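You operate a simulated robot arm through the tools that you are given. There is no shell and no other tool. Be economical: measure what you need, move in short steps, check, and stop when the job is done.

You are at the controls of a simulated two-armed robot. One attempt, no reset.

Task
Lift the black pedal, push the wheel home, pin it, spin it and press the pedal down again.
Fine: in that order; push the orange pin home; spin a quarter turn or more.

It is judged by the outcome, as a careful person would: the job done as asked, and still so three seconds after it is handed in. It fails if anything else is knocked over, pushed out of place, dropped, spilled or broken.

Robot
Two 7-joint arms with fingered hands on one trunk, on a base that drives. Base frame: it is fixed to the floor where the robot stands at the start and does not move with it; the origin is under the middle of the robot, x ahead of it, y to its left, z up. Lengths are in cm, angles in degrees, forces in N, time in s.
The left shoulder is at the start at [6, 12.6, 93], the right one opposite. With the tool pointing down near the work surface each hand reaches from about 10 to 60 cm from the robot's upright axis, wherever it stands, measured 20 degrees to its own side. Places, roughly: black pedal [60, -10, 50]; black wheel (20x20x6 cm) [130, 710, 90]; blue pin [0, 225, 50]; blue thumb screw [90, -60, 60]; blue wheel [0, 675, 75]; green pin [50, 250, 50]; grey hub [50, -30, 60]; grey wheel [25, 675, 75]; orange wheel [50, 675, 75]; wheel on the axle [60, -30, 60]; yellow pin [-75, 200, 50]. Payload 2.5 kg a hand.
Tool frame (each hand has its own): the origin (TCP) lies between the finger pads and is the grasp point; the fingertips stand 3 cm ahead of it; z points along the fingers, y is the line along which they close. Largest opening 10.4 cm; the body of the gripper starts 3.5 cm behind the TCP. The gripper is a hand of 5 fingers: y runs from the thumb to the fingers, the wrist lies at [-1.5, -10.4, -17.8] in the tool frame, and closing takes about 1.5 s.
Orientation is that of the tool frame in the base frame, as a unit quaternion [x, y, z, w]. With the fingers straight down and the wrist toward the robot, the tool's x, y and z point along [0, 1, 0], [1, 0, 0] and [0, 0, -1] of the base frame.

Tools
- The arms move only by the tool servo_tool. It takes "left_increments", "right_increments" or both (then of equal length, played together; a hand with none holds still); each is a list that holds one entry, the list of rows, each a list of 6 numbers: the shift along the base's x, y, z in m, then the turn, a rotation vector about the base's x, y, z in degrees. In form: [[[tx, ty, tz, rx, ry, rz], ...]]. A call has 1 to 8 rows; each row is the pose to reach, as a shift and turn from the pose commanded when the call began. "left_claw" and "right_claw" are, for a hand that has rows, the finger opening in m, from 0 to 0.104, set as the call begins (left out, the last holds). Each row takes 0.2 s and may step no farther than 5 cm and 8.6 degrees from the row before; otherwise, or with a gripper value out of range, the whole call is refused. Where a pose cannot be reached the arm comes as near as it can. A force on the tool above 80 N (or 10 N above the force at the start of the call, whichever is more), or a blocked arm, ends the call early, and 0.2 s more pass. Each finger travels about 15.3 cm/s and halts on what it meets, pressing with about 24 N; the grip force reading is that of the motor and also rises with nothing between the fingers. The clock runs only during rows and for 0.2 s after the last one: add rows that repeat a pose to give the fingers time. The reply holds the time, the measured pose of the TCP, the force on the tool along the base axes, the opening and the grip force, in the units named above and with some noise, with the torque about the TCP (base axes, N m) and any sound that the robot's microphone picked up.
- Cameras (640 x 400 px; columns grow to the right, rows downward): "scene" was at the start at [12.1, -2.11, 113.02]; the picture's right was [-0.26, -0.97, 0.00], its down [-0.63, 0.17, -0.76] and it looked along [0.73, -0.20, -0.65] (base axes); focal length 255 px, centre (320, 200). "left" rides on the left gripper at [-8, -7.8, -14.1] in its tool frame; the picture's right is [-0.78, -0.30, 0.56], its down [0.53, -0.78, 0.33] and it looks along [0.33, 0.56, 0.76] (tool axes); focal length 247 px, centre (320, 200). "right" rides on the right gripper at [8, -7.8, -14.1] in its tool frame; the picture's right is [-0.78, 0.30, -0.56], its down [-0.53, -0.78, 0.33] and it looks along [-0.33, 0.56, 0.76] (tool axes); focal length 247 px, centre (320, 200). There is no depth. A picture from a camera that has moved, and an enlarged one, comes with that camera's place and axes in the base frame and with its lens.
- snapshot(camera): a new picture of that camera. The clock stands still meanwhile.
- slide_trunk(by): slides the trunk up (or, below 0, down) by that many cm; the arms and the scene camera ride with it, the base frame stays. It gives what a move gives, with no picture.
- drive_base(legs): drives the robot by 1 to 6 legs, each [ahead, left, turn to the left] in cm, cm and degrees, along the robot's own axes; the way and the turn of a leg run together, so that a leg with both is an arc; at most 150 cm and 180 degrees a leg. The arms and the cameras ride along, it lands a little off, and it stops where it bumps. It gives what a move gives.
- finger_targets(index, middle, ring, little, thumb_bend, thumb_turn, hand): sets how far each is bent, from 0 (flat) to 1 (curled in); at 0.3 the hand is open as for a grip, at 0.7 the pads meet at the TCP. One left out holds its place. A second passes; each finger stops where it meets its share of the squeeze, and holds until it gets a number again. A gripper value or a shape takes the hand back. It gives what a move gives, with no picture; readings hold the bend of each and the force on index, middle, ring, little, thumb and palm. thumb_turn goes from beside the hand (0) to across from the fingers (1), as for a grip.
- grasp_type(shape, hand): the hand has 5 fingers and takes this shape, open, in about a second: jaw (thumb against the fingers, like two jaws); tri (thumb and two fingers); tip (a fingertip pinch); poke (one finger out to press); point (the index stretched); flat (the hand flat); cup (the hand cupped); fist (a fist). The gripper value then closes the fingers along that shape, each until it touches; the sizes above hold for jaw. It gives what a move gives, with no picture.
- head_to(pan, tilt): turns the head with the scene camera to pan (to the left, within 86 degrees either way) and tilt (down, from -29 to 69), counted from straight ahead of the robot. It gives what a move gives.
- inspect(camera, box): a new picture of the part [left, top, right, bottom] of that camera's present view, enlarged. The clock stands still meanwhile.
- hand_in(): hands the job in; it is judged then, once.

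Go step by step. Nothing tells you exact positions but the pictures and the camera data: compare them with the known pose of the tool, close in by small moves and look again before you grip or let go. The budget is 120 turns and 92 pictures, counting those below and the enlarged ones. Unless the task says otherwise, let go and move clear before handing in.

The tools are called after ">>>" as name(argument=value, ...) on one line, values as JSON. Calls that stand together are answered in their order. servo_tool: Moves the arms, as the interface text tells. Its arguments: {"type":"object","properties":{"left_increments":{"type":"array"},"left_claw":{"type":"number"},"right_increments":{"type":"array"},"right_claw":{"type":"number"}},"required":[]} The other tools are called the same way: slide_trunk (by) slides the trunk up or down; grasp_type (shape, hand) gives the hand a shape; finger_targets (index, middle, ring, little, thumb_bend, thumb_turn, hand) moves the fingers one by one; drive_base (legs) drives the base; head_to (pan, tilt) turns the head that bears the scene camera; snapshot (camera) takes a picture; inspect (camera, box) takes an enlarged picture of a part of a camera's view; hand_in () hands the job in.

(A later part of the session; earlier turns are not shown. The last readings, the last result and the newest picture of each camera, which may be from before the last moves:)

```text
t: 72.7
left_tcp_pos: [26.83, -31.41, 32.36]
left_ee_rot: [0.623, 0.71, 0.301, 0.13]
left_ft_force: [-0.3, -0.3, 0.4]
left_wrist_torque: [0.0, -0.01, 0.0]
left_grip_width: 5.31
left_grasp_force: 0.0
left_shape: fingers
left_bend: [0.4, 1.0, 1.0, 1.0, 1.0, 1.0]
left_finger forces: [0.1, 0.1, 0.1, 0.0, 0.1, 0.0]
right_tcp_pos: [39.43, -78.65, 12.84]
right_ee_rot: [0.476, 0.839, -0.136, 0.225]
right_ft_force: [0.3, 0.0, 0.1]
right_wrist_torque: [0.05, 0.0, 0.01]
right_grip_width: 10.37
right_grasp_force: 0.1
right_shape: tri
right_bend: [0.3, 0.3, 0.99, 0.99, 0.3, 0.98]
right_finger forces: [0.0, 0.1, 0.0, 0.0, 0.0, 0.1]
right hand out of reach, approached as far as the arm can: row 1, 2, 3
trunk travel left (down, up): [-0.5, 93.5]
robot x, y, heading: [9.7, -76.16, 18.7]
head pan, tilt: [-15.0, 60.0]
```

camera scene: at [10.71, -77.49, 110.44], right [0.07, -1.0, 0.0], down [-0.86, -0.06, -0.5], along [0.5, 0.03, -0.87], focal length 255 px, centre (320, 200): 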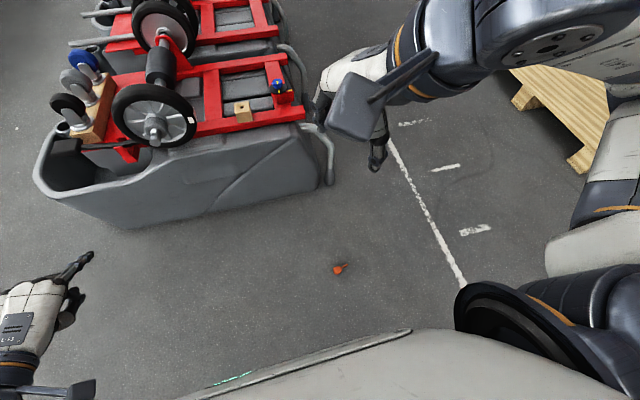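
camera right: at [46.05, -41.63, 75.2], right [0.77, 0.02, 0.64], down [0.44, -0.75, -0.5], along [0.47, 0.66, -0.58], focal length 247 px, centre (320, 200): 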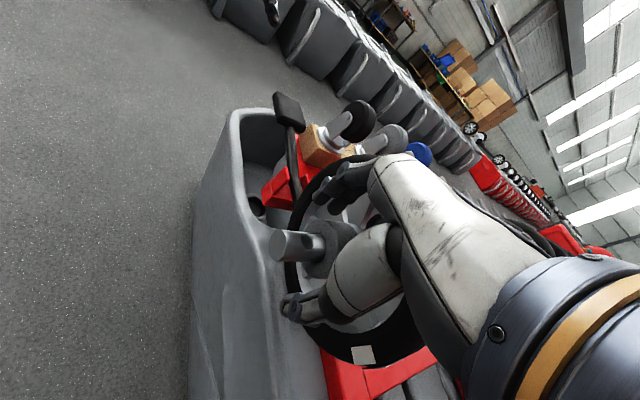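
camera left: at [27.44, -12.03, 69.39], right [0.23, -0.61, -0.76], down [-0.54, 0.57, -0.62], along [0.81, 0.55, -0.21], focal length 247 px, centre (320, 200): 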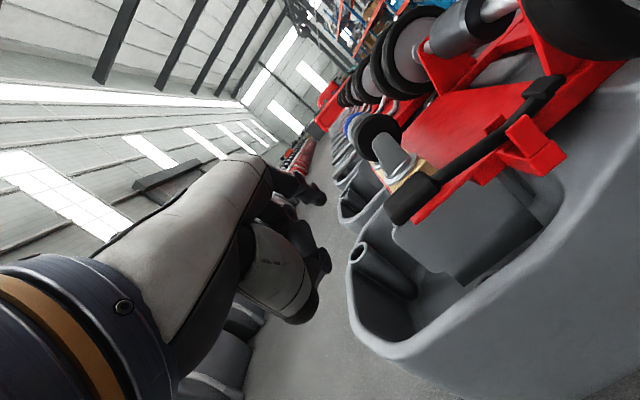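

Pointing the right hand outward at the floor runs into its limits. The left hand tilts forward well, so I'll turn the robot until the shaft points straight ahead and pick the pin up with the left hand.

>>> servo_tool(right_increments=[[[-0.01, 0.01, 0.045, 0, 0, 0], [-0.02, 0.02, 0.09, 0, 0, 0], [-0.03, 0.02, 0.135, 0, 0, 0], [-0.04, 0.02, 0.18, 0, 0, 0], [-0.04, 0.02, 0.225, 0, 0, 0]]])

>>> grasp_type(hand="left", shape="tri")

>>> drive_base(legs=[[-8, 0, 0], [0, 0, -77], [-12, 9.6, 0]])

```text
t: 73.9
left_tcp_pos: [26.82, -31.52, 32.34]
left_ee_rot: [0.623, 0.71, 0.3, 0.131]
left_ft_force: [-0.2, -0.4, 0.4]
left_wrist_torque: [0.04, -0.02, 0.01]
left_grip_width: 5.32
left_grasp_force: 0.1
left_shape: fingers
left_bend: [0.4, 1.0, 1.0, 1.0, 1.0, 1.0]
left_finger forces: [0.0, 0.0, 0.0, 0.1, 0.0, 0.0]
right_tcp_pos: [35.91, -75.48, 34.4]
right_ee_rot: [0.481, 0.836, -0.13, 0.23]
right_ft_force: [-0.2, -0.1, -0.8]
right_wrist_torque: [0.0, 0.02, 0.0]
right_grip_width: 10.42
right_grasp_force: 0.0
right_shape: tri
right_bend: [0.3, 0.3, 0.99, 0.99, 0.3, 0.98]
right_finger forces: [0.0, 0.1, 0.1, 0.1, 0.1, 0.0]
right hand out of reach, approached as far as the arm can: row 5
trunk travel left (down, up): [-0.5, 93.5]
robot x, y, heading: [9.48, -76.07, 18.9]
head pan, tilt: [-15.0, 60.0]
```

```text
t: 74.8
left_tcp_pos: [26.78, -31.59, 32.32]
left_ee_rot: [0.623, 0.71, 0.3, 0.132]
left_ft_force: [-0.9, 0.7, 0.1]
left_wrist_torque: [-0.02, -0.03, 0.0]
left_grip_width: 10.4
left_grasp_force: 0.1
left_shape: tri
left_bend: [0.3, 0.3, 0.99, 0.99, 0.3, 0.98]
left_finger forces: [0.0, 0.0, 0.1, 0.0, 0.1, 0.0]
right_tcp_pos: [35.83, -75.52, 34.37]
right_ee_rot: [0.482, 0.836, -0.129, 0.228]
right_ft_force: [0.4, -0.9, -0.5]
right_wrist_torque: [-0.02, -0.04, -0.01]
right_grip_width: 10.39
right_grasp_force: 0.2
right_shape: tri
right_bend: [0.3, 0.3, 0.99, 0.99, 0.3, 0.98]
right_finger forces: [0.1, 0.0, 0.0, 0.0, 0.1, 0.0]
trunk travel left (down, up): [-0.5, 93.5]
robot x, y, heading: [9.72, -75.97, 18.8]
head pan, tilt: [-15.0, 60.0]
```

```text
t: 80.1
left_tcp_pos: [51.14, -69.33, 32.44]
left_ee_rot: [0.928, 0.176, 0.156, 0.289]
left_ft_force: [-0.4, -0.4, 0.2]
left_wrist_torque: [0.01, -0.03, -0.03]
left_grip_width: 10.39
left_grasp_force: 0.1
left_shape: tri
left_bend: [0.3, 0.3, 0.99, 0.99, 0.3, 0.98]
left_finger forces: [0.1, 0.0, 0.1, 0.0, 0.0, 0.0]
right_tcp_pos: [10.85, -88.57, 34.42]
right_ee_rot: [0.895, 0.363, -0.239, 0.1]
right_ft_force: [-0.3, -0.1, 0.2]
right_wrist_torque: [-0.03, 0.0, 0.03]
right_grip_width: 10.38
right_grasp_force: 0.0
right_shape: tri
right_bend: [0.3, 0.3, 0.99, 0.99, 0.3, 0.98]
right_finger forces: [0.0, 0.0, 0.1, 0.0, 0.1, 0.0]
trunk travel left (down, up): [-0.5, 93.5]
robot x, y, heading: [4.16, -63.8, -57.3]
head pan, tilt: [-15.0, 60.0]
```

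With a forward tilt the jaws would close along the shaft, so that's no good. A reach far out to the right side makes an outward tilt natural, so I turn back and stand so that the pin lies 42 cm to the right of the robot with its shaft pointing outward.

>>> drive_base(legs=[[0, 0, 89], [-4.9, 6.8, 0]])

```text
t: 84.9
left_tcp_pos: [3.76, -13.18, 32.4]
left_ee_rot: [0.546, 0.771, 0.313, 0.1]
left_ft_force: [0.5, 0.4, 0.6]
left_wrist_torque: [0.0, -0.03, -0.02]
left_grip_width: 10.39
left_grasp_force: 0.0
left_shape: tri
left_bend: [0.3, 0.3, 0.99, 0.99, 0.3, 0.98]
left_finger forces: [0.1, 0.0, 0.0, 0.1, 0.0, 0.1]
right_tcp_pos: [21.58, -54.18, 34.37]
right_ee_rot: [0.393, 0.882, -0.103, 0.238]
right_ft_force: [0.3, -0.3, -0.2]
right_wrist_torque: [-0.03, -0.03, -0.01]
right_grip_width: 10.38
right_grasp_force: 0.1
right_shape: tri
right_bend: [0.3, 0.3, 0.99, 0.99, 0.3, 0.98]
right_finger forces: [0.0, 0.0, 0.1, 0.0, 0.0, 0.0]
trunk travel left (down, up): [-0.5, 93.5]
robot x, y, heading: [-3.48, -60.0, 30.7]
head pan, tilt: [-15.0, 60.0]
```

Positioned well. I move the right hand out over the pin and turn it 10° to match.

>>> servo_tool(right_increments=[[[0.022, -0.0353, -0.025, 0, 0, -1.3], [0.044, -0.0706, -0.05, 0, 0, -2.6], [0.066, -0.1059, -0.076, 0, 0.1, -3.9], [0.088, -0.141, -0.102, 0, 0.1, -5.2], [0.11, -0.1765, -0.127, 0, 0.2, -6.5], [0.133, -0.212, -0.153, 0, 0.2, -7.7], [0.155, -0.247, -0.178, 0, 0.3, -9], [0.177, -0.282, -0.204, 0, 0.3, -10.3]]])

```text
t: 86.7
left_tcp_pos: [3.79, -13.16, 32.38]
left_ee_rot: [0.547, 0.771, 0.312, 0.099]
left_ft_force: [-0.6, -0.7, -0.3]
left_wrist_torque: [0.02, -0.03, -0.02]
left_grip_width: 10.39
left_grasp_force: 0.0
left_shape: tri
left_bend: [0.3, 0.3, 0.99, 0.99, 0.3, 0.98]
left_finger forces: [0.1, 0.1, 0.1, 0.0, 0.0, 0.1]
right_tcp_pos: [46.43, -68.04, 17.68]
right_ee_rot: [0.481, 0.834, -0.168, 0.214]
right_ft_force: [0.2, -0.2, -0.7]
right_wrist_torque: [0.0, 0.04, 0.02]
right_grip_width: 10.38
right_grasp_force: 0.1
right_shape: tri
right_bend: [0.3, 0.3, 0.99, 0.99, 0.3, 0.98]
right_finger forces: [0.0, 0.1, 0.1, 0.0, 0.1, 0.0]
right hand out of reach, approached as far as the arm can: row 1, 2, 3, 4, 5, 6, 7, 8
trunk travel left (down, up): [-0.5, 93.5]
robot x, y, heading: [-3.94, -60.29, 30.4]
head pan, tilt: [-15.0, 60.0]
```

That reach also fails with the tilt, so I change the plan: pick the pin with the hand straight down (shaft sideways), and later roll the hand to horizontal for insertion. I reposition the base and straighten the hand.

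>>> drive_base(legs=[[-16, 0, 1], [0, -27, 0]])

>>> servo_tool(right_increments=[[[0, 0, 0.02, 7.3, 3, 0.4], [0, 0, 0.04, 14.5, 6.1, 0.8], [0, 0, 0.05, 21.8, 9.1, 1.2], [0, 0, 0.05, 29.1, 12.2, 1.6]]])

```text
t: 89.7
left_tcp_pos: [3.22, -44.37, 32.41]
left_ee_rot: [0.539, 0.776, 0.314, 0.096]
left_ft_force: [0.7, 0.2, 0.5]
left_wrist_torque: [0.02, 0.03, -0.02]
left_grip_width: 10.37
left_grasp_force: 0.0
left_shape: tri
left_bend: [0.3, 0.3, 0.99, 0.99, 0.3, 0.98]
left_finger forces: [0.0, 0.0, 0.0, 0.0, 0.0, 0.0]
right_tcp_pos: [46.75, -98.62, 17.64]
right_ee_rot: [0.476, 0.837, -0.165, 0.215]
right_ft_force: [-0.2, -0.3, 0.4]
right_wrist_torque: [0.02, 0.01, 0.02]
right_grip_width: 10.4
right_grasp_force: 0.1
right_shape: tri
right_bend: [0.3, 0.3, 0.99, 0.99, 0.3, 0.98]
right_finger forces: [0.0, 0.0, 0.1, 0.0, 0.0, 0.1]
trunk travel left (down, up): [-0.5, 93.5]
robot x, y, heading: [-3.5, -91.55, 31.6]
head pan, tilt: [-15.0, 60.0]
```

```text
t: 90.7
left_tcp_pos: [3.23, -44.48, 32.41]
left_ee_rot: [0.54, 0.775, 0.313, 0.097]
left_ft_force: [-0.3, 0.1, 0.2]
left_wrist_torque: [0.0, 0.04, -0.02]
left_grip_width: 10.41
left_grasp_force: 0.0
left_shape: tri
left_bend: [0.3, 0.3, 0.99, 0.99, 0.3, 0.98]
left_finger forces: [0.0, 0.0, 0.1, 0.0, 0.1, 0.1]
right_tcp_pos: [46.73, -98.65, 22.58]
right_ee_rot: [0.482, 0.876, 0.003, 0.002]
right_ft_force: [0.4, 0.6, -0.3]
right_wrist_torque: [0.02, 0.0, 0.01]
right_grip_width: 10.4
right_grasp_force: 0.1
right_shape: tri
right_bend: [0.3, 0.3, 0.99, 0.99, 0.3, 0.98]
right_finger forces: [0.0, 0.1, 0.0, 0.1, 0.0, 0.0]
right hand out of reach, approached as far as the arm can: row 1, 2
trunk travel left (down, up): [-0.5, 93.5]
robot x, y, heading: [-3.65, -91.65, 31.6]
head pan, tilt: [-15.0, 60.0]
```

The hand is straight down and in reach. I move above the pin (aiming nearer the head end) and check with the camera.

>>> servo_tool(right_increments=[[[-0.016, 0.033, -0.02, 0, 0, 0], [-0.031, 0.066, -0.045, 0, 0, 0], [-0.046, 0.099, -0.07, 0, 0, 0], [-0.061, 0.132, -0.1, 0, 0, 0], [-0.076, 0.1645, -0.126, 0, 0, 0]]])

>>> inspect(camera="right", box=[200, 140, 440, 340])

```text
t: 91.9
left_tcp_pos: [3.29, -44.44, 32.47]
left_ee_rot: [0.54, 0.775, 0.313, 0.097]
left_ft_force: [-0.8, 0.5, 0.3]
left_wrist_torque: [-0.02, 0.02, 0.03]
left_grip_width: 10.41
left_grasp_force: 0.0
left_shape: tri
left_bend: [0.3, 0.3, 0.99, 0.99, 0.3, 0.98]
left_finger forces: [0.0, 0.1, 0.0, 0.1, 0.1, 0.0]
right_tcp_pos: [43.38, -91.19, 17.55]
right_ee_rot: [0.482, 0.876, 0.003, 0.002]
right_ft_force: [0.6, -0.2, 0.2]
right_wrist_torque: [0.01, -0.02, 0.01]
right_grip_width: 10.44
right_grasp_force: 0.0
right_shape: tri
right_bend: [0.3, 0.3, 0.99, 0.99, 0.3, 0.98]
right_finger forces: [0.0, 0.0, 0.1, 0.0, 0.0, 0.0]
right hand out of reach, approached as far as the arm can: row 3, 4, 5
trunk travel left (down, up): [-0.5, 93.5]
robot x, y, heading: [-3.41, -91.68, 31.7]
head pan, tilt: [-15.0, 60.0]
```

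```text
2.00 times, centred on (320, 240) of right
camera zoom: at [32.59, -88.7, 31.5], right [0.66, -0.5, 0.56], down [-0.37, -0.87, -0.34], along [0.65, 0.02, -0.76], focal length 494 px, centre (320, 120)
```

zoom: 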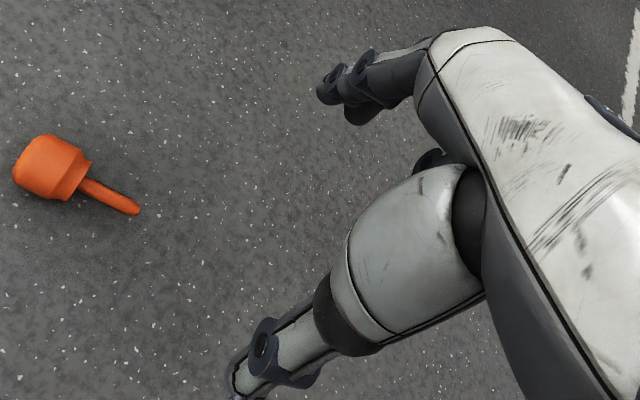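

The arm seems stuck in an awkward elbow posture. I go back up to the original relaxed pose and try descending straight from there, without pictures.

>>> servo_tool(right_increments=[[[0.004, -0.007, 0.048, 0, 0, 0], [0.009, -0.015, 0.096, 0, 0, 0], [0.013, -0.022, 0.144, 0, 0, 0], [0.018, -0.03, 0.192, 0, 0, 0], [0.022, -0.037, 0.24, 0, 0, 0], [0.026, -0.044, 0.288, 0, 0, 0], [0.031, -0.052, 0.336, 0, 0, 0], [0.035, -0.059, 0.384, 0, 0, 0]]])

>>> servo_tool(right_increments=[[[0, 0, -0.048, 0, 0, 0], [0, 0, -0.096, 0, 0, 0], [0, 0, -0.144, 0, 0, 0], [0, 0, -0.192, 0, 0, 0], [0, 0, -0.24, 0, 0, 0], [0, 0, -0.288, 0, 0, 0], [0, 0, -0.336, 0, 0, 0], [0, 0, -0.384, 0, 0, 0]]])

>>> servo_tool(right_increments=[[[0, 0, -0.04, 0, 0, 0], [0, 0, -0.08, 0, 0, 0], [0, 0, -0.12, 0, 0, 0]]])

```text
t: 93.7
left_tcp_pos: [3.25, -44.44, 32.41]
left_ee_rot: [0.54, 0.775, 0.312, 0.097]
left_ft_force: [-0.5, -0.5, 0.3]
left_wrist_torque: [-0.01, -0.01, 0.01]
left_grip_width: 10.4
left_grasp_force: 0.0
left_shape: tri
left_bend: [0.3, 0.3, 0.99, 0.99, 0.3, 0.98]
left_finger forces: [0.1, 0.0, 0.1, 0.1, 0.0, 0.1]
right_tcp_pos: [46.37, -97.3, 55.85]
right_ee_rot: [0.482, 0.876, 0.002, 0.002]
right_ft_force: [0.4, -0.7, 0.3]
right_wrist_torque: [0.02, 0.01, -0.04]
right_grip_width: 10.39
right_grasp_force: 0.1
right_shape: tri
right_bend: [0.3, 0.3, 0.99, 0.99, 0.3, 0.98]
right_finger forces: [0.0, 0.1, 0.1, 0.0, 0.0, 0.0]
trunk travel left (down, up): [-0.5, 93.5]
robot x, y, heading: [-3.85, -91.91, 31.4]
head pan, tilt: [-15.0, 60.0]
```

```text
t: 95.5
left_tcp_pos: [3.31, -44.42, 32.39]
left_ee_rot: [0.538, 0.776, 0.314, 0.096]
left_ft_force: [-0.5, -0.1, -0.4]
left_wrist_torque: [0.0, 0.01, -0.01]
left_grip_width: 10.39
left_grasp_force: 0.1
left_shape: tri
left_bend: [0.3, 0.3, 0.99, 0.99, 0.3, 0.98]
left_finger forces: [0.1, 0.1, 0.0, 0.0, 0.0, 0.0]
right_tcp_pos: [46.36, -97.37, 17.23]
right_ee_rot: [0.482, 0.876, 0.003, 0.002]
right_ft_force: [0.1, 0.0, 0.0]
right_wrist_torque: [0.01, -0.01, -0.02]
right_grip_width: 10.41
right_grasp_force: 0.1
right_shape: tri
right_bend: [0.3, 0.3, 0.99, 0.99, 0.3, 0.98]
right_finger forces: [0.1, 0.0, 0.0, 0.1, 0.0, 0.0]
trunk travel left (down, up): [-0.5, 93.5]
robot x, y, heading: [-3.48, -91.81, 31.6]
head pan, tilt: [-15.0, 60.0]
```

```text
t: 96.3
left_tcp_pos: [3.23, -44.55, 32.37]
left_ee_rot: [0.54, 0.775, 0.314, 0.097]
left_ft_force: [-1.0, -0.8, 0.6]
left_wrist_torque: [0.01, -0.05, 0.0]
left_grip_width: 10.41
left_grasp_force: 0.1
left_shape: tri
left_bend: [0.3, 0.3, 0.99, 0.99, 0.3, 0.98]
left_finger forces: [0.1, 0.0, 0.0, 0.1, 0.0, 0.0]
right_tcp_pos: [46.14, -97.01, 5.14]
right_ee_rot: [0.482, 0.876, 0.003, 0.002]
right_ft_force: [-0.1, -0.2, -0.3]
right_wrist_torque: [0.0, 0.03, 0.02]
right_grip_width: 10.42
right_grasp_force: 0.1
right_shape: tri
right_bend: [0.3, 0.3, 0.99, 0.99, 0.3, 0.98]
right_finger forces: [0.1, 0.0, 0.0, 0.1, 0.1, 0.0]
trunk travel left (down, up): [-0.5, 93.5]
robot x, y, heading: [-3.07, -91.46, 31.4]
head pan, tilt: [-15.0, 60.0]
```

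From here the hand reaches the floor easily. I raise it to z 12 and shift the whole robot 16 cm left so that the hand is above the pin.

>>> servo_tool(right_increments=[[[0, 0, 0.04, 0, 0, 0], [0, 0, 0.075, 0, 0, 0]]])

>>> drive_base(legs=[[1.8, 16.4, 0]])

```text
t: 96.9
left_tcp_pos: [3.2, -44.5, 32.35]
left_ee_rot: [0.54, 0.775, 0.313, 0.097]
left_ft_force: [0.0, -0.1, -0.5]
left_wrist_torque: [0.03, 0.02, 0.02]
left_grip_width: 10.36
left_grasp_force: 0.1
left_shape: tri
left_bend: [0.3, 0.3, 0.99, 0.99, 0.3, 0.98]
left_finger forces: [0.0, 0.1, 0.1, 0.0, 0.0, 0.1]
right_tcp_pos: [46.25, -96.97, 12.88]
right_ee_rot: [0.483, 0.876, 0.003, 0.002]
right_ft_force: [0.9, -0.2, -0.3]
right_wrist_torque: [0.0, 0.0, -0.02]
right_grip_width: 10.4
right_grasp_force: 0.0
right_shape: tri
right_bend: [0.3, 0.3, 0.99, 0.99, 0.3, 0.98]
right_finger forces: [0.0, 0.0, 0.0, 0.1, 0.0, 0.0]
trunk travel left (down, up): [-0.5, 93.5]
robot x, y, heading: [-3.67, -92.07, 31.7]
head pan, tilt: [-15.0, 60.0]
```

```text
t: 98.3
left_tcp_pos: [-3.66, -29.38, 32.39]
left_ee_rot: [0.541, 0.775, 0.313, 0.096]
left_ft_force: [-0.1, -0.2, 0.7]
left_wrist_torque: [0.02, -0.01, -0.02]
left_grip_width: 10.38
left_grasp_force: 0.1
left_shape: tri
left_bend: [0.3, 0.3, 0.99, 0.99, 0.3, 0.98]
left_finger forces: [0.1, 0.0, 0.1, 0.0, 0.0, 0.0]
right_tcp_pos: [39.17, -82.22, 12.8]
right_ee_rot: [0.484, 0.875, 0.003, 0.002]
right_ft_force: [-0.4, 0.1, 0.7]
right_wrist_torque: [0.04, -0.05, 0.01]
right_grip_width: 10.38
right_grasp_force: 0.1
right_shape: tri
right_bend: [0.3, 0.3, 0.99, 0.99, 0.3, 0.98]
right_finger forces: [0.0, 0.0, 0.0, 0.0, 0.1, 0.0]
trunk travel left (down, up): [-0.5, 93.5]
robot x, y, heading: [-10.31, -76.24, 31.5]
head pan, tilt: [-15.0, 60.0]
```

The hand is exactly over the head. From this relaxed posture I try the 30° outward tilt once more, which would make the insertion easier.

>>> servo_tool(right_increments=[[[-0.0015, 0.002, -0.005, -6.4, -3.9, 0], [-0.003, 0.0045, -0.01, -12.8, -7.9, 0], [-0.0045, 0.007, -0.015, -19.1, -11.8, 0], [-0.0055, 0.009, -0.02, -25.5, -15.7, 0]]])

```text
t: 99.3
left_tcp_pos: [-3.73, -29.39, 32.42]
left_ee_rot: [0.541, 0.775, 0.314, 0.097]
left_ft_force: [0.5, -0.7, -0.2]
left_wrist_torque: [0.05, 0.03, 0.01]
left_grip_width: 10.4
left_grasp_force: 0.0
left_shape: tri
left_bend: [0.3, 0.3, 0.99, 0.99, 0.3, 0.98]
left_finger forces: [0.0, 0.0, 0.0, 0.0, 0.1, 0.0]
right_tcp_pos: [39.03, -81.95, 12.55]
right_ee_rot: [0.482, 0.876, -0.014, 0.03]
right_ft_force: [0.0, 0.4, 0.4]
right_wrist_torque: [0.01, 0.01, -0.03]
right_grip_width: 10.4
right_grasp_force: 0.1
right_shape: tri
right_bend: [0.3, 0.3, 0.99, 0.99, 0.3, 0.98]
right_finger forces: [0.0, 0.0, 0.1, 0.0, 0.0, 0.0]
right hand out of reach, approached as far as the arm can: row 1, 2, 3, 4
trunk travel left (down, up): [-0.5, 93.5]
robot x, y, heading: [-10.03, -76.49, 31.2]
head pan, tilt: [-15.0, 60.0]
```

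Not possible, so I pick straight down. I descend over the head and close.

>>> servo_tool(right_increments=[[[0.001, -0.0025, -0.04, 0, 0, 0], [0.001, -0.0025, -0.07, 0, 0, 0], [0.001, -0.0025, -0.087, 0, 0, 0]]])

>>> servo_tool(right_increments=[[[0, 0, 0, 0, 0, 0], [0, 0, 0, 0, 0, 0], [0, 0, 0, 0, 0, 0], [0, 0, 0, 0, 0, 0], [0, 0, 0, 0, 0, 0], [0, 0, 0, 0, 0, 0], [0, 0, 0, 0, 0, 0], [0, 0, 0, 0, 0, 0]]], right_claw=0.0)

>>> servo_tool(right_increments=[[[0, 0, 0.03, 0, 0, 0], [0, 0, 0.07, 0, 0, 0], [0, 0, 0.11, 0, 0, 0], [0, 0, 0.15, 0, 0, 0]]])

>>> inspect(camera="right", box=[230, 180, 390, 300])

```text
t: 100.1
left_tcp_pos: [-3.81, -29.57, 32.45]
left_ee_rot: [0.541, 0.775, 0.313, 0.097]
left_ft_force: [0.3, 0.5, -0.1]
left_wrist_torque: [0.0, 0.05, -0.02]
left_grip_width: 10.38
left_grasp_force: 0.2
left_shape: tri
left_bend: [0.3, 0.3, 0.99, 0.99, 0.3, 0.98]
left_finger forces: [0.1, 0.0, 0.0, 0.0, 0.1, 0.0]
right_tcp_pos: [39.22, -82.38, 3.78]
right_ee_rot: [0.482, 0.876, -0.013, 0.03]
right_ft_force: [-0.7, -0.4, -0.5]
right_wrist_torque: [0.0, 0.0, 0.0]
right_grip_width: 10.39
right_grasp_force: 0.0
right_shape: tri
right_bend: [0.3, 0.3, 0.99, 0.99, 0.3, 0.98]
right_finger forces: [0.0, 0.0, 0.1, 0.0, 0.1, 0.1]
trunk travel left (down, up): [-0.5, 93.5]
robot x, y, heading: [-10.27, -76.45, 31.5]
head pan, tilt: [-15.0, 60.0]
```

```text
t: 101.9
left_tcp_pos: [-3.76, -29.52, 32.37]
left_ee_rot: [0.54, 0.775, 0.314, 0.097]
left_ft_force: [0.8, -0.7, 0.0]
left_wrist_torque: [-0.02, 0.0, 0.05]
left_grip_width: 10.37
left_grasp_force: 0.1
left_shape: tri
left_bend: [0.3, 0.3, 0.99, 0.99, 0.3, 0.98]
left_finger forces: [0.0, 0.1, 0.0, 0.0, 0.1, 0.0]
right_tcp_pos: [39.28, -82.34, 3.67]
right_ee_rot: [0.482, 0.876, -0.013, 0.031]
right_ft_force: [0.3, -0.1, -0.2]
right_wrist_torque: [0.01, 0.02, 0.02]
right_grip_width: 2.64
right_grasp_force: 24.2
right_shape: tri
right_bend: [0.74, 0.56, 1.0, 1.0, 0.74, 1.0]
right_finger forces: [10.5, 10.7, 0.1, 0.0, 20.9, 0.0]
trunk travel left (down, up): [-0.5, 93.5]
robot x, y, heading: [-10.71, -77.07, 31.6]
head pan, tilt: [-15.0, 60.0]
```

```text
t: 102.9
left_tcp_pos: [-3.81, -29.44, 32.47]
left_ee_rot: [0.54, 0.775, 0.314, 0.096]
left_ft_force: [1.0, -0.6, 0.3]
left_wrist_torque: [0.0, -0.01, 0.02]
left_grip_width: 10.39
left_grasp_force: 0.0
left_shape: tri
left_bend: [0.3, 0.3, 0.99, 0.99, 0.3, 0.98]
left_finger forces: [0.0, 0.1, 0.0, 0.0, 0.0, 0.0]
right_tcp_pos: [38.83, -82.39, 18.99]
right_ee_rot: [0.483, 0.875, -0.014, 0.03]
right_ft_force: [-0.2, 0.3, -0.8]
right_wrist_torque: [0.0, 0.0, 0.01]
right_grip_width: 2.59
right_grasp_force: 23.9
right_shape: tri
right_bend: [0.74, 0.56, 1.0, 1.0, 0.75, 1.0]
right_finger forces: [10.3, 10.5, 0.0, 0.0, 20.8, 0.1]
trunk travel left (down, up): [-0.5, 93.5]
robot x, y, heading: [-10.48, -77.06, 31.4]
head pan, tilt: [-15.0, 60.0]
```

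```text
3.33 times, centred on (310, 240) of right
camera zoom: at [27.59, -79.08, 32.45], right [0.64, -0.47, 0.61], down [-0.36, -0.88, -0.3], along [0.68, -0.03, -0.74], focal length 823 px, centre (353, 67)
```

zoom: 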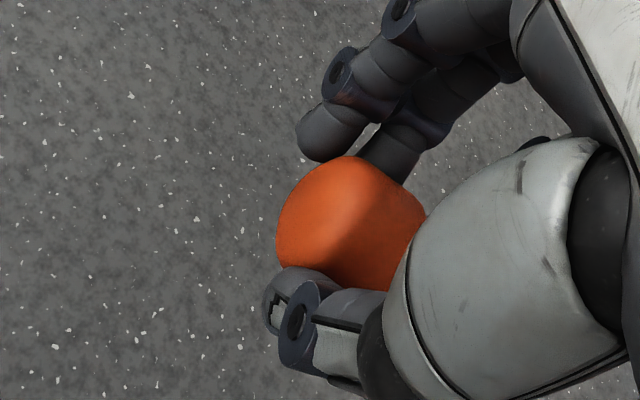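

The pin is held firmly and evenly by its head, shaft sideways. I raise the trunk and roll the hand into a "handshake" pose so that the shaft points down, away from the cart.

>>> slide_trunk(by=38)

>>> servo_tool(right_increments=[[[-0.006, 0.018, 0.019, 6.6, 1.7, -2.45], [-0.013, 0.036, 0.038, 13.2, 3.45, -4.9], [-0.019, 0.054, 0.057, 19.8, 5.2, -7.35], [-0.025, 0.072, 0.076, 26.4, 6.9, -9.8], [-0.032, 0.09, 0.095, 33, 8.6, -12.25], [-0.038, 0.1075, 0.115, 39.6, 10.35, -14.7]]])

>>> servo_tool(right_increments=[[[-0.006, 0.018, 0.019, 6.6, 1.7, -2.45], [-0.013, 0.036, 0.038, 13.2, 3.45, -4.9], [-0.019, 0.054, 0.057, 19.8, 5.2, -7.35], [-0.025, 0.072, 0.076, 26.4, 6.9, -9.8], [-0.032, 0.09, 0.095, 33, 8.6, -12.25], [-0.038, 0.1075, 0.115, 39.6, 10.35, -14.7]]])

```text
t: 106.6
left_tcp_pos: [-3.8, -29.48, 70.3]
left_ee_rot: [0.541, 0.775, 0.314, 0.097]
left_ft_force: [-0.5, 0.9, -0.3]
left_wrist_torque: [0.0, -0.01, 0.01]
left_grip_width: 10.39
left_grasp_force: 0.2
left_shape: tri
left_bend: [0.3, 0.3, 0.99, 0.99, 0.3, 0.98]
left_finger forces: [0.1, 0.1, 0.1, 0.0, 0.0, 0.0]
right_tcp_pos: [38.91, -82.35, 56.97]
right_ee_rot: [0.483, 0.875, -0.013, 0.03]
right_ft_force: [-0.4, 0.0, -0.5]
right_wrist_torque: [-0.02, 0.0, 0.0]
right_grip_width: 2.64
right_grasp_force: 24.2
right_shape: tri
right_bend: [0.74, 0.56, 1.0, 1.0, 0.75, 1.0]
right_finger forces: [10.4, 10.5, 0.1, 0.0, 20.6, 0.1]
trunk travel left (down, up): [-38.5, 55.5]
robot x, y, heading: [-10.16, -76.77, 31.4]
head pan, tilt: [-15.0, 60.0]
```

```text
t: 108.0
left_tcp_pos: [-3.83, -29.45, 70.34]
left_ee_rot: [0.54, 0.775, 0.313, 0.097]
left_ft_force: [0.3, -0.1, 0.4]
left_wrist_torque: [0.0, 0.01, -0.01]
left_grip_width: 10.38
left_grasp_force: 0.0
left_shape: tri
left_bend: [0.3, 0.3, 0.99, 0.99, 0.3, 0.98]
left_finger forces: [0.1, 0.1, 0.0, 0.0, 0.0, 0.0]
right_tcp_pos: [35.14, -71.47, 68.61]
right_ee_rot: [0.567, 0.759, 0.239, -0.214]
right_ft_force: [-0.2, -0.1, -0.1]
right_wrist_torque: [0.03, 0.0, -0.07]
right_grip_width: 2.63
right_grasp_force: 23.6
right_shape: tri
right_bend: [0.74, 0.56, 1.0, 1.0, 0.75, 1.0]
right_finger forces: [10.3, 10.5, 0.0, 0.0, 20.6, 0.0]
trunk travel left (down, up): [-38.5, 55.5]
robot x, y, heading: [-10.34, -76.96, 31.3]
head pan, tilt: [-15.0, 60.0]
```

```text
t: 109.4
left_tcp_pos: [-3.7, -29.43, 70.27]
left_ee_rot: [0.539, 0.775, 0.314, 0.097]
left_ft_force: [-0.7, -0.1, 0.4]
left_wrist_torque: [0.01, -0.01, -0.03]
left_grip_width: 10.4
left_grasp_force: 0.1
left_shape: tri
left_bend: [0.3, 0.3, 0.99, 0.99, 0.3, 0.98]
left_finger forces: [0.0, 0.0, 0.0, 0.0, 0.1, 0.1]
right_tcp_pos: [31.17, -60.82, 80.02]
right_ee_rot: [0.571, 0.536, 0.453, -0.427]
right_ft_force: [0.7, -1.3, -0.8]
right_wrist_torque: [0.0, 0.02, -0.01]
right_grip_width: 2.64
right_grasp_force: 24.4
right_shape: tri
right_bend: [0.74, 0.56, 1.0, 1.0, 0.75, 1.0]
right_finger forces: [10.2, 10.8, 0.0, 0.1, 20.6, 0.0]
trunk travel left (down, up): [-38.5, 55.5]
robot x, y, heading: [-10.36, -76.44, 31.5]
head pan, tilt: [-15.0, 60.0]
```

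The hand took the handshake pose with the shaft pointing down. I drive round to stand facing the axle end from its right side.

>>> drive_base(legs=[[0, 0, 33.5], [0, -35, 0], [24.8, 0, 0]])

>>> head_to(pan=5, tilt=50)

```text
t: 114.7
left_tcp_pos: [10.5, -25.69, 70.35]
left_ee_rot: [0.291, 0.899, 0.329, 0.0]
left_ft_force: [-0.8, -1.1, -0.3]
left_wrist_torque: [0.02, 0.01, 0.01]
left_grip_width: 10.4
left_grasp_force: 0.1
left_shape: tri
left_bend: [0.3, 0.3, 0.99, 0.99, 0.3, 0.98]
left_finger forces: [0.0, 0.0, 0.1, 0.0, 0.0, 0.0]
right_tcp_pos: [57.02, -32.29, 79.88]
right_ee_rot: [0.391, 0.679, 0.309, -0.54]
right_ft_force: [-0.6, 0.2, -1.2]
right_wrist_torque: [0.0, 0.01, -0.02]
right_grip_width: 2.63
right_grasp_force: 23.4
right_shape: tri
right_bend: [0.74, 0.56, 1.0, 1.0, 0.75, 1.0]
right_finger forces: [10.3, 10.6, 0.0, 0.0, 20.6, 0.0]
trunk travel left (down, up): [-38.5, 55.5]
robot x, y, heading: [31.35, -68.73, 65.2]
head pan, tilt: [-15.0, 60.0]
```

```text
t: 115.5
left_tcp_pos: [10.65, -25.72, 70.54]
left_ee_rot: [0.291, 0.899, 0.328, 0.001]
left_ft_force: [0.7, -0.4, -0.4]
left_wrist_torque: [0.02, 0.02, 0.0]
left_grip_width: 10.38
left_grasp_force: 0.0
left_shape: tri
left_bend: [0.3, 0.3, 0.99, 0.99, 0.3, 0.98]
left_finger forces: [0.0, 0.0, 0.1, 0.1, 0.0, 0.0]
right_tcp_pos: [56.99, -32.28, 79.9]
right_ee_rot: [0.39, 0.679, 0.309, -0.54]
right_ft_force: [0.0, -0.1, 0.0]
right_wrist_torque: [-0.03, -0.01, 0.01]
right_grip_width: 2.64
right_grasp_force: 24.3
right_shape: tri
right_bend: [0.74, 0.56, 1.0, 1.0, 0.75, 1.0]
right_finger forces: [10.3, 10.6, 0.0, 0.0, 20.6, 0.0]
trunk travel left (down, up): [-38.5, 55.5]
robot x, y, heading: [31.26, -68.62, 65.0]
head pan, tilt: [5.0, 50.0]
```

The hand is above the axle end. I lower to bring the shaft tip near z 66 and look from the head camera.

>>> servo_tool(right_increments=[[[0.003, 0, -0.035, 0, 0, 0], [0.006, 0, -0.07, 0, 0, 0], [0.006, 0, -0.07, 0, 0, 0]]])

>>> inspect(camera="scene", box=[270, 150, 430, 290])

```text
t: 116.3
left_tcp_pos: [10.45, -25.76, 70.3]
left_ee_rot: [0.291, 0.898, 0.329, 0.0]
left_ft_force: [-0.1, 0.4, 0.5]
left_wrist_torque: [0.0, 0.01, 0.01]
left_grip_width: 10.4
left_grasp_force: 0.1
left_shape: tri
left_bend: [0.3, 0.3, 0.99, 0.99, 0.3, 0.98]
left_finger forces: [0.0, 0.0, 0.1, 0.0, 0.1, 0.0]
right_tcp_pos: [57.44, -32.2, 72.93]
right_ee_rot: [0.39, 0.679, 0.308, -0.541]
right_ft_force: [0.0, 1.1, -0.8]
right_wrist_torque: [0.04, -0.03, 0.01]
right_grip_width: 2.65
right_grasp_force: 23.9
right_shape: tri
right_bend: [0.74, 0.56, 1.0, 1.0, 0.75, 1.0]
right_finger forces: [10.3, 10.6, 0.0, 0.1, 20.6, 0.0]
trunk travel left (down, up): [-38.5, 55.5]
robot x, y, heading: [31.19, -68.88, 65.3]
head pan, tilt: [5.0, 50.0]
```

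```text
2.86 times, centred on (350, 220) of scene
camera zoom: at [35.38, -57.76, 117.69], right [0.94, -0.34, 0.0], down [-0.26, -0.72, -0.64], along [0.22, 0.61, -0.77], focal length 728 px, centre (234, 143)
```

zoom: 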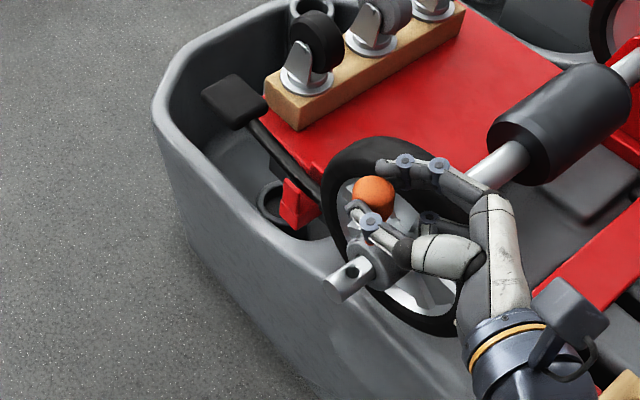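

Hole and head line up within about half a centimetre from this view, but the thumb hides the shaft. I lower 3.5 cm more with a small shift and zoom in tightly.

>>> servo_tool(right_increments=[[[0.001, 0.002, -0.018, 0, 0, 0], [0.001, 0.002, -0.035, 0, 0, 0], [0.001, 0.002, -0.035, 0, 0, 0]]])

>>> inspect(camera="scene", box=[343, 212, 393, 256])

```text
t: 117.1
left_tcp_pos: [10.35, -25.87, 70.53]
left_ee_rot: [0.291, 0.898, 0.33, 0.002]
left_ft_force: [0.1, -0.5, -0.1]
left_wrist_torque: [0.0, 0.01, 0.01]
left_grip_width: 10.39
left_grasp_force: 0.0
left_shape: tri
left_bend: [0.3, 0.3, 0.99, 0.99, 0.3, 0.98]
left_finger forces: [0.1, 0.0, 0.1, 0.1, 0.0, 0.1]
right_tcp_pos: [57.64, -32.12, 70.51]
right_ee_rot: [0.383, 0.675, 0.319, -0.544]
right_ft_force: [-3.7, -4.9, 29.5]
right_wrist_torque: [0.64, -1.05, -0.04]
right_grip_width: 2.58
right_grasp_force: 24.2
right_shape: tri
right_bend: [0.74, 0.56, 1.0, 1.0, 0.74, 1.0]
right_finger forces: [9.5, 43.4, 0.0, 0.0, 22.1, 0.0]
trunk travel left (down, up): [-38.5, 55.5]
robot x, y, heading: [31.25, -68.47, 65.0]
head pan, tilt: [5.0, 50.0]
```

```text
9.09 times, centred on (368, 234) of scene
camera zoom: at [35.22, -57.96, 117.76], right [0.94, -0.34, 0.0], down [-0.26, -0.72, -0.64], along [0.22, 0.61, -0.76], focal length 2318 px, centre (-116, -109)
```

zoom: 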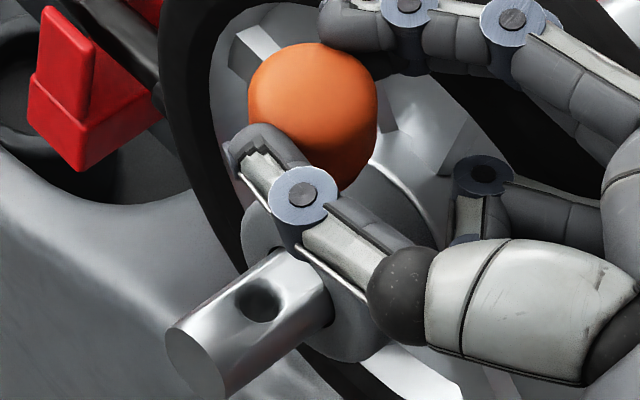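

The head is right above the hole, but the fingers rest on the tyre (29 N). I need the fingers turned away from the tyre, so I lift off, and drive round so that the same hand pose comes from the front, pointing along the axle.

>>> servo_tool(right_increments=[[[0, 0, 0.03, 0, 0, 0], [-0.005, -0.01, 0.07, 0, 0, 0], [-0.005, -0.01, 0.11, 0, 0, 0]]])

>>> drive_base(legs=[[-25, 0, 0], [0, 0, -65], [-12, 0, 0], [0, 67, 0]])

```text
t: 117.9
left_tcp_pos: [10.61, -25.62, 70.3]
left_ee_rot: [0.291, 0.899, 0.329, 0.0]
left_ft_force: [-1.1, 0.0, -1.1]
left_wrist_torque: [0.02, 0.03, 0.0]
left_grip_width: 10.38
left_grasp_force: 0.0
left_shape: tri
left_bend: [0.3, 0.3, 0.99, 0.99, 0.3, 0.98]
left_finger forces: [0.0, 0.0, 0.0, 0.0, 0.0, 0.0]
right_tcp_pos: [57.0, -33.21, 80.5]
right_ee_rot: [0.39, 0.679, 0.308, -0.541]
right_ft_force: [-0.3, 0.0, 1.0]
right_wrist_torque: [0.0, 0.0, -0.03]
right_grip_width: 2.66
right_grasp_force: 24.1
right_shape: tri
right_bend: [0.74, 0.56, 1.0, 1.0, 0.75, 1.0]
right_finger forces: [11.5, 10.3, 0.1, 0.0, 21.6, 0.1]
trunk travel left (down, up): [-38.5, 55.5]
robot x, y, heading: [30.92, -68.69, 65.4]
head pan, tilt: [5.0, 50.0]
```

```text
t: 126.8
left_tcp_pos: [38.25, 13.06, 70.38]
left_ee_rot: [0.727, 0.603, 0.277, 0.177]
left_ft_force: [-0.2, 0.1, 0.4]
left_wrist_torque: [0.04, -0.02, 0.03]
left_grip_width: 10.41
left_grasp_force: 0.1
left_shape: tri
left_bend: [0.3, 0.3, 0.99, 0.99, 0.3, 0.98]
left_finger forces: [0.1, 0.1, 0.1, 0.0, 0.1, 0.0]
right_tcp_pos: [51.35, -32.17, 80.53]
right_ee_rot: [0.693, 0.365, 0.55, -0.291]
right_ft_force: [0.4, 0.7, -1.1]
right_wrist_torque: [-0.03, 0.0, 0.02]
right_grip_width: 2.64
right_grasp_force: 23.4
right_shape: tri
right_bend: [0.74, 0.56, 1.0, 1.0, 0.75, 1.0]
right_finger forces: [10.9, 10.3, 0.1, 0.0, 20.9, 0.0]
trunk travel left (down, up): [-38.5, 55.5]
robot x, y, heading: [8.09, -23.97, 0.5]
head pan, tilt: [5.0, 50.0]
```

Now the hand points along the axle from the front. I bring the pin over the hole at z 72 and at the same time turn the left hand so that its camera views the axle end from the left side.

>>> servo_tool(left_increments=[[[0, 0, 0, 0, 0, -7.75], [0, 0, 0, 0, 0, -15.5], [0, 0, 0, 0, 0, -23.25], [0, 0, 0, 0, 0, -31], [0, 0, 0, 0, 0, -38.75], [0, 0, 0, 0, 0, -46.5], [0, 0, 0, 0, 0, -54.25], [0, 0, 0, 0, 0, -62]]], right_increments=[[[0.01, 0, -0.005, 0, 0, 0], [0.02, -0.001, -0.01, 0, 0, 0], [0.03, -0.002, -0.02, 0, 0, 0], [0.0405, -0.003, -0.035, 0, 0, 0], [0.0405, -0.003, -0.05, 0, 0, 0], [0.0405, -0.003, -0.065, 0, 0, 0], [0.0405, -0.003, -0.08, 0, 0, 0], [0.0405, -0.003, -0.085, 0, 0, 0]]])

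```text
t: 128.6
left_tcp_pos: [38.29, 13.14, 70.38]
left_ee_rot: [0.934, 0.142, 0.146, 0.294]
left_ft_force: [-0.3, 0.2, 0.9]
left_wrist_torque: [0.01, 0.0, -0.01]
left_grip_width: 10.41
left_grasp_force: 0.0
left_shape: tri
left_bend: [0.3, 0.3, 0.99, 0.99, 0.3, 0.98]
left_finger forces: [0.0, 0.0, 0.1, 0.0, 0.1, 0.1]
right_tcp_pos: [55.42, -32.39, 71.98]
right_ee_rot: [0.693, 0.364, 0.55, -0.292]
right_ft_force: [0.0, 0.4, -1.6]
right_wrist_torque: [-0.04, 0.01, -0.03]
right_grip_width: 2.62
right_grasp_force: 23.5
right_shape: tri
right_bend: [0.74, 0.56, 1.0, 1.0, 0.75, 1.0]
right_finger forces: [11.0, 10.3, 0.1, 0.0, 20.9, 0.0]
trunk travel left (down, up): [-38.5, 55.5]
robot x, y, heading: [8.2, -24.0, 0.6]
head pan, tilt: [5.0, 50.0]
```

The left hand turned without trouble. I take a tight side view of the pin and axle end with its camera.

>>> inspect(camera="left", box=[312, 110, 392, 180])

```text
5.71 times, centred on (352, 145) of left
camera zoom: at [24.54, 23.72, 75.38], right [-0.57, -0.32, -0.76], down [0.47, 0.63, -0.62], along [0.68, -0.71, -0.21], focal length 1411 px, centre (137, 514)
```

zoom: 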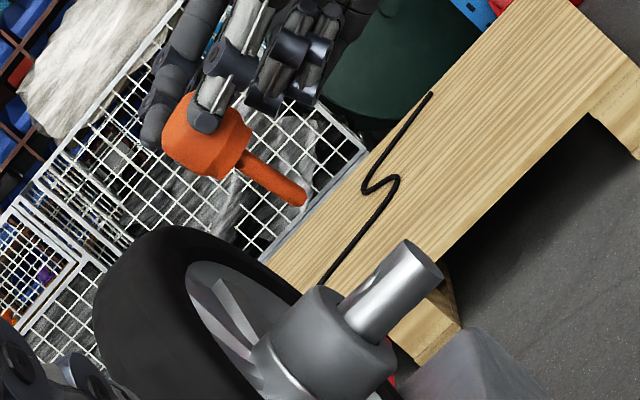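

This view is excellent: the tip is 4 cm above the axle top and leans about 8° outward. I straighten it, compensate the position, and lower until just above the hole, then a bit further while watching the force.

>>> servo_tool(right_increments=[[[-0.003, -0.001, 0, 3.6, -2.45, 0], [-0.006, -0.0024, 0, 7.2, -4.9, 0], [-0.006, -0.0024, -0.015, 7.2, -4.9, 0], [-0.006, -0.0024, -0.03, 7.2, -4.9, 0], [-0.006, -0.0024, -0.036, 7.2, -4.9, 0]]])

>>> servo_tool(right_increments=[[[0, 0, -0.004, 0, 0, 0], [0, 0, -0.008, 0, 0, 0], [0, 0, -0.012, 0, 0, 0]]])

```text
t: 129.8
left_tcp_pos: [38.31, 13.07, 70.5]
left_ee_rot: [0.934, 0.142, 0.145, 0.294]
left_ft_force: [0.3, 0.1, -0.2]
left_wrist_torque: [-0.01, -0.02, 0.01]
left_grip_width: 10.39
left_grasp_force: 0.1
left_shape: tri
left_bend: [0.3, 0.3, 0.99, 0.99, 0.3, 0.98]
left_finger forces: [0.1, 0.1, 0.1, 0.1, 0.1, 0.0]
right_tcp_pos: [54.74, -32.72, 68.48]
right_ee_rot: [0.649, 0.342, 0.601, -0.318]
right_ft_force: [0.7, -0.3, -0.7]
right_wrist_torque: [0.0, -0.01, 0.0]
right_grip_width: 2.61
right_grasp_force: 24.0
right_shape: tri
right_bend: [0.74, 0.56, 1.0, 1.0, 0.75, 1.0]
right_finger forces: [11.0, 10.3, 0.0, 0.0, 21.0, 0.1]
trunk travel left (down, up): [-38.5, 55.5]
robot x, y, heading: [8.29, -23.72, 0.6]
head pan, tilt: [5.0, 50.0]
```

```text
t: 130.6
left_tcp_pos: [38.31, 13.18, 70.47]
left_ee_rot: [0.934, 0.142, 0.146, 0.294]
left_ft_force: [-0.5, 0.8, 0.1]
left_wrist_torque: [0.02, 0.0, -0.01]
left_grip_width: 10.4
left_grasp_force: 0.1
left_shape: tri
left_bend: [0.3, 0.3, 0.99, 0.99, 0.3, 0.98]
left_finger forces: [0.1, 0.0, 0.1, 0.0, 0.0, 0.0]
right_tcp_pos: [54.91, -32.68, 67.4]
right_ee_rot: [0.648, 0.342, 0.603, -0.318]
right_ft_force: [0.8, -1.1, 3.6]
right_wrist_torque: [0.05, -0.02, -0.01]
right_grip_width: 2.64
right_grasp_force: 23.7
right_shape: tri
right_bend: [0.74, 0.56, 1.0, 1.0, 0.75, 1.0]
right_finger forces: [11.5, 10.2, 0.0, 0.0, 20.8, 0.0]
trunk travel left (down, up): [-38.5, 55.5]
robot x, y, heading: [8.64, -24.08, 0.8]
head pan, tilt: [5.0, 50.0]
```

There is a light 3.6 N touch. I go 6 mm further to feel whether it enters.

>>> servo_tool(right_increments=[[[0, 0, -0.003, 0, 0, 0], [0, 0, -0.006, 0, 0, 0]]])

```text
t: 131.2
left_tcp_pos: [38.38, 13.16, 70.41]
left_ee_rot: [0.934, 0.143, 0.146, 0.294]
left_ft_force: [-0.3, -0.2, 0.4]
left_wrist_torque: [0.03, -0.01, 0.03]
left_grip_width: 10.39
left_grasp_force: 0.0
left_shape: tri
left_bend: [0.3, 0.3, 0.99, 0.99, 0.3, 0.98]
left_finger forces: [0.0, 0.1, 0.0, 0.0, 0.0, 0.1]
right_tcp_pos: [54.98, -32.84, 67.06]
right_ee_rot: [0.645, 0.341, 0.606, -0.317]
right_ft_force: [2.7, -1.6, 17.9]
right_wrist_torque: [0.16, -0.39, -0.1]
right_grip_width: 2.62
right_grasp_force: 24.3
right_shape: tri
right_bend: [0.74, 0.56, 1.0, 1.0, 0.75, 1.0]
right_finger forces: [11.9, 11.8, 0.0, 0.0, 20.7, 0.1]
trunk travel left (down, up): [-38.5, 55.5]
robot x, y, heading: [7.96, -24.08, 0.5]
head pan, tilt: [5.0, 50.0]
```

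The tip rests on the axle; the torque puts the contact about 0.9 cm to the right (+b) and 0.5 cm short of the hole. I lift slightly, shift that way, and press again.

>>> servo_tool(right_increments=[[[0, 0, 0.006, 0, 0, 0], [0.0012, 0.0057, 0.006, 0, 0, 0], [0.0012, 0.0057, 0.0, 0, 0, 0], [0.0012, 0.0057, -0.005, 0, 0, 0]]])

```text
t: 132.2
left_tcp_pos: [38.29, 13.2, 70.5]
left_ee_rot: [0.934, 0.142, 0.146, 0.294]
left_ft_force: [-0.4, -0.2, -0.2]
left_wrist_torque: [-0.01, 0.01, 0.0]
left_grip_width: 10.37
left_grasp_force: 0.0
left_shape: tri
left_bend: [0.3, 0.3, 0.99, 0.99, 0.3, 0.98]
left_finger forces: [0.0, 0.0, 0.1, 0.0, 0.0, 0.0]
right_tcp_pos: [55.11, -32.05, 66.7]
right_ee_rot: [0.644, 0.341, 0.607, -0.317]
right_ft_force: [4.6, -0.9, 21.7]
right_wrist_torque: [0.2, -0.44, -0.08]
right_grip_width: 2.68
right_grasp_force: 24.2
right_shape: tri
right_bend: [0.74, 0.55, 1.0, 1.0, 0.76, 0.99]
right_finger forces: [12.3, 12.3, 0.1, 0.0, 19.8, 0.0]
trunk travel left (down, up): [-38.5, 55.5]
robot x, y, heading: [8.27, -23.76, 0.7]
head pan, tilt: [5.0, 50.0]
```

It's now on a slightly lower surface with a push-back toward +a, as if on the hole's near edge. I slide forward along the axle under light pressure to let it drop in.

>>> servo_tool(right_increments=[[[0, 0, 0.002, 0, 0, 0], [0.0019, 0.0007, 0.002, 0, 0, 0], [0.0038, 0.0013, 0.002, 0, 0, 0], [0.0052, 0.0018, 0.002, 0, 0, 0]]])

```text
t: 133.2
left_tcp_pos: [38.16, 13.08, 70.49]
left_ee_rot: [0.934, 0.142, 0.147, 0.294]
left_ft_force: [0.1, -0.8, -0.5]
left_wrist_torque: [0.0, 0.03, -0.02]
left_grip_width: 10.4
left_grasp_force: 0.1
left_shape: tri
left_bend: [0.3, 0.3, 0.99, 0.99, 0.3, 0.98]
left_finger forces: [0.0, 0.0, 0.1, 0.1, 0.1, 0.1]
right_tcp_pos: [55.47, -31.69, 66.63]
right_ee_rot: [0.646, 0.342, 0.605, -0.317]
right_ft_force: [4.0, -0.3, 17.8]
right_wrist_torque: [0.17, -0.27, -0.05]
right_grip_width: 2.69
right_grasp_force: 24.1
right_shape: tri
right_bend: [0.73, 0.55, 1.0, 1.0, 0.76, 0.99]
right_finger forces: [12.9, 10.2, 0.0, 0.1, 20.3, 0.0]
trunk travel left (down, up): [-38.5, 55.5]
robot x, y, heading: [8.12, -23.86, 0.5]
head pan, tilt: [5.0, 50.0]
```

Not in yet. I use one more side view to see exactly where the tip is.

>>> inspect(camera="left", box=[330, 125, 386, 173])

```text
8.33 times, centred on (358, 149) of left
camera zoom: at [24.49, 23.68, 75.37], right [-0.57, -0.32, -0.76], down [0.47, 0.63, -0.62], along [0.68, -0.71, -0.2], focal length 2058 px, centre (3, 625)
```

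zoom: 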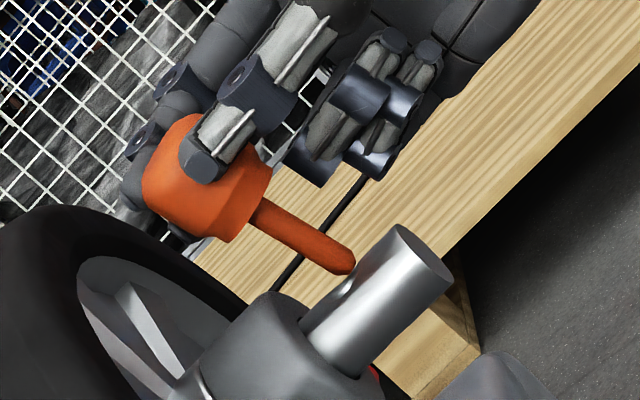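

The tip sits on the axle top about 3 mm short of the hole, and the pin leans about 11° outward again. I lift 1 cm, straighten it by turning about the pinch axis, and reposition the tip 3 mm forward.

>>> servo_tool(right_increments=[[[0, 0, 0.01, 0, 0, 0], [-0.0025, -0.005, 0.01, 5.4, -3.65, 0], [-0.0049, -0.0104, 0.01, 10.75, -7.3, 0], [-0.0049, -0.0104, 0.002, 10.75, -7.3, 0], [-0.0049, -0.0104, -0.003, 10.75, -7.3, 0]]])

```text
t: 134.4
left_tcp_pos: [38.25, 13.1, 70.46]
left_ee_rot: [0.934, 0.142, 0.146, 0.294]
left_ft_force: [0.2, -0.1, -0.8]
left_wrist_torque: [-0.01, -0.01, -0.01]
left_grip_width: 10.4
left_grasp_force: 0.2
left_shape: tri
left_bend: [0.3, 0.3, 0.99, 0.99, 0.3, 0.98]
left_finger forces: [0.0, 0.1, 0.0, 0.2, 0.0, 0.1]
right_tcp_pos: [54.91, -32.97, 65.99]
right_ee_rot: [0.577, 0.303, 0.671, -0.355]
right_ft_force: [0.7, 0.4, -0.9]
right_wrist_torque: [-0.02, -0.01, 0.02]
right_grip_width: 2.72
right_grasp_force: 23.3
right_shape: tri
right_bend: [0.74, 0.55, 1.0, 1.0, 0.76, 1.0]
right_finger forces: [11.4, 12.5, 0.1, 0.0, 22.9, 0.0]
trunk travel left (down, up): [-38.5, 55.5]
robot x, y, heading: [8.29, -24.03, 0.6]
head pan, tilt: [5.0, 50.0]
```

No contact yet after straightening. I lower another 6 mm.

>>> servo_tool(right_increments=[[[0, 0, -0.003, 0, 0, 0], [0, 0, -0.006, 0, 0, 0]]])

```text
t: 135.0
left_tcp_pos: [38.27, 13.13, 70.42]
left_ee_rot: [0.934, 0.142, 0.147, 0.294]
left_ft_force: [0.7, 0.5, 1.7]
left_wrist_torque: [-0.01, 0.01, 0.02]
left_grip_width: 10.41
left_grasp_force: 0.1
left_shape: tri
left_bend: [0.3, 0.3, 0.99, 0.99, 0.3, 0.98]
left_finger forces: [0.0, 0.0, 0.0, 0.0, 0.0, 0.1]
right_tcp_pos: [54.95, -32.93, 65.36]
right_ee_rot: [0.577, 0.302, 0.671, -0.355]
right_ft_force: [-0.6, 0.8, 0.7]
right_wrist_torque: [0.02, 0.0, 0.02]
right_grip_width: 2.69
right_grasp_force: 24.0
right_shape: tri
right_bend: [0.74, 0.55, 1.0, 1.0, 0.76, 1.0]
right_finger forces: [11.6, 12.2, 0.1, 0.0, 23.0, 0.0]
trunk travel left (down, up): [-38.5, 55.5]
robot x, y, heading: [8.3, -23.8, 0.5]
head pan, tilt: [5.0, 50.0]
```

Still free at z 65.4, lower than the axle top should allow, so it may be entering. I continue.

>>> servo_tool(right_increments=[[[0, 0, -0.004, 0, 0, 0], [0, 0, -0.008, 0, 0, 0]]])

```text
t: 135.6
left_tcp_pos: [38.23, 13.04, 70.37]
left_ee_rot: [0.933, 0.143, 0.147, 0.294]
left_ft_force: [0.4, 0.1, 0.4]
left_wrist_torque: [0.02, 0.02, -0.01]
left_grip_width: 10.39
left_grasp_force: 0.1
left_shape: tri
left_bend: [0.3, 0.3, 0.99, 0.99, 0.3, 0.98]
left_finger forces: [0.0, 0.0, 0.1, 0.1, 0.0, 0.0]
right_tcp_pos: [54.93, -32.95, 64.71]
right_ee_rot: [0.577, 0.302, 0.67, -0.356]
right_ft_force: [-2.0, 1.8, 0.8]
right_wrist_torque: [0.05, 0.0, 0.04]
right_grip_width: 2.72
right_grasp_force: 23.6
right_shape: tri
right_bend: [0.74, 0.55, 1.0, 1.0, 0.76, 1.0]
right_finger forces: [11.6, 11.4, 0.0, 0.0, 23.4, 0.1]
trunk travel left (down, up): [-38.5, 55.5]
robot x, y, heading: [8.05, -23.97, 0.3]
head pan, tilt: [5.0, 50.0]
```

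A small sideways force appears. To tell whether the pin is in the hole or beside the axle, I nudge 4 mm to the left and feel for resistance.

>>> servo_tool(right_increments=[[[-0.0013, 0.0038, 0, 0, 0, 0]]])

```text
t: 136.0
left_tcp_pos: [38.39, 13.08, 70.36]
left_ee_rot: [0.934, 0.143, 0.147, 0.294]
left_ft_force: [0.4, -0.8, 0.2]
left_wrist_torque: [0.01, -0.02, 0.01]
left_grip_width: 10.41
left_grasp_force: 0.0
left_shape: tri
left_bend: [0.3, 0.3, 0.99, 0.99, 0.3, 0.98]
left_finger forces: [0.1, 0.0, 0.0, 0.1, 0.0, 0.0]
right_tcp_pos: [54.9, -32.69, 64.55]
right_ee_rot: [0.578, 0.303, 0.67, -0.354]
right_ft_force: [-0.3, -0.5, -1.0]
right_wrist_torque: [-0.03, 0.01, 0.01]
right_grip_width: 2.71
right_grasp_force: 23.5
right_shape: tri
right_bend: [0.74, 0.55, 1.0, 1.0, 0.76, 1.0]
right_finger forces: [11.8, 12.1, 0.1, 0.0, 22.8, 0.0]
trunk travel left (down, up): [-38.5, 55.5]
robot x, y, heading: [8.07, -23.83, 0.5]
head pan, tilt: [5.0, 50.0]
```

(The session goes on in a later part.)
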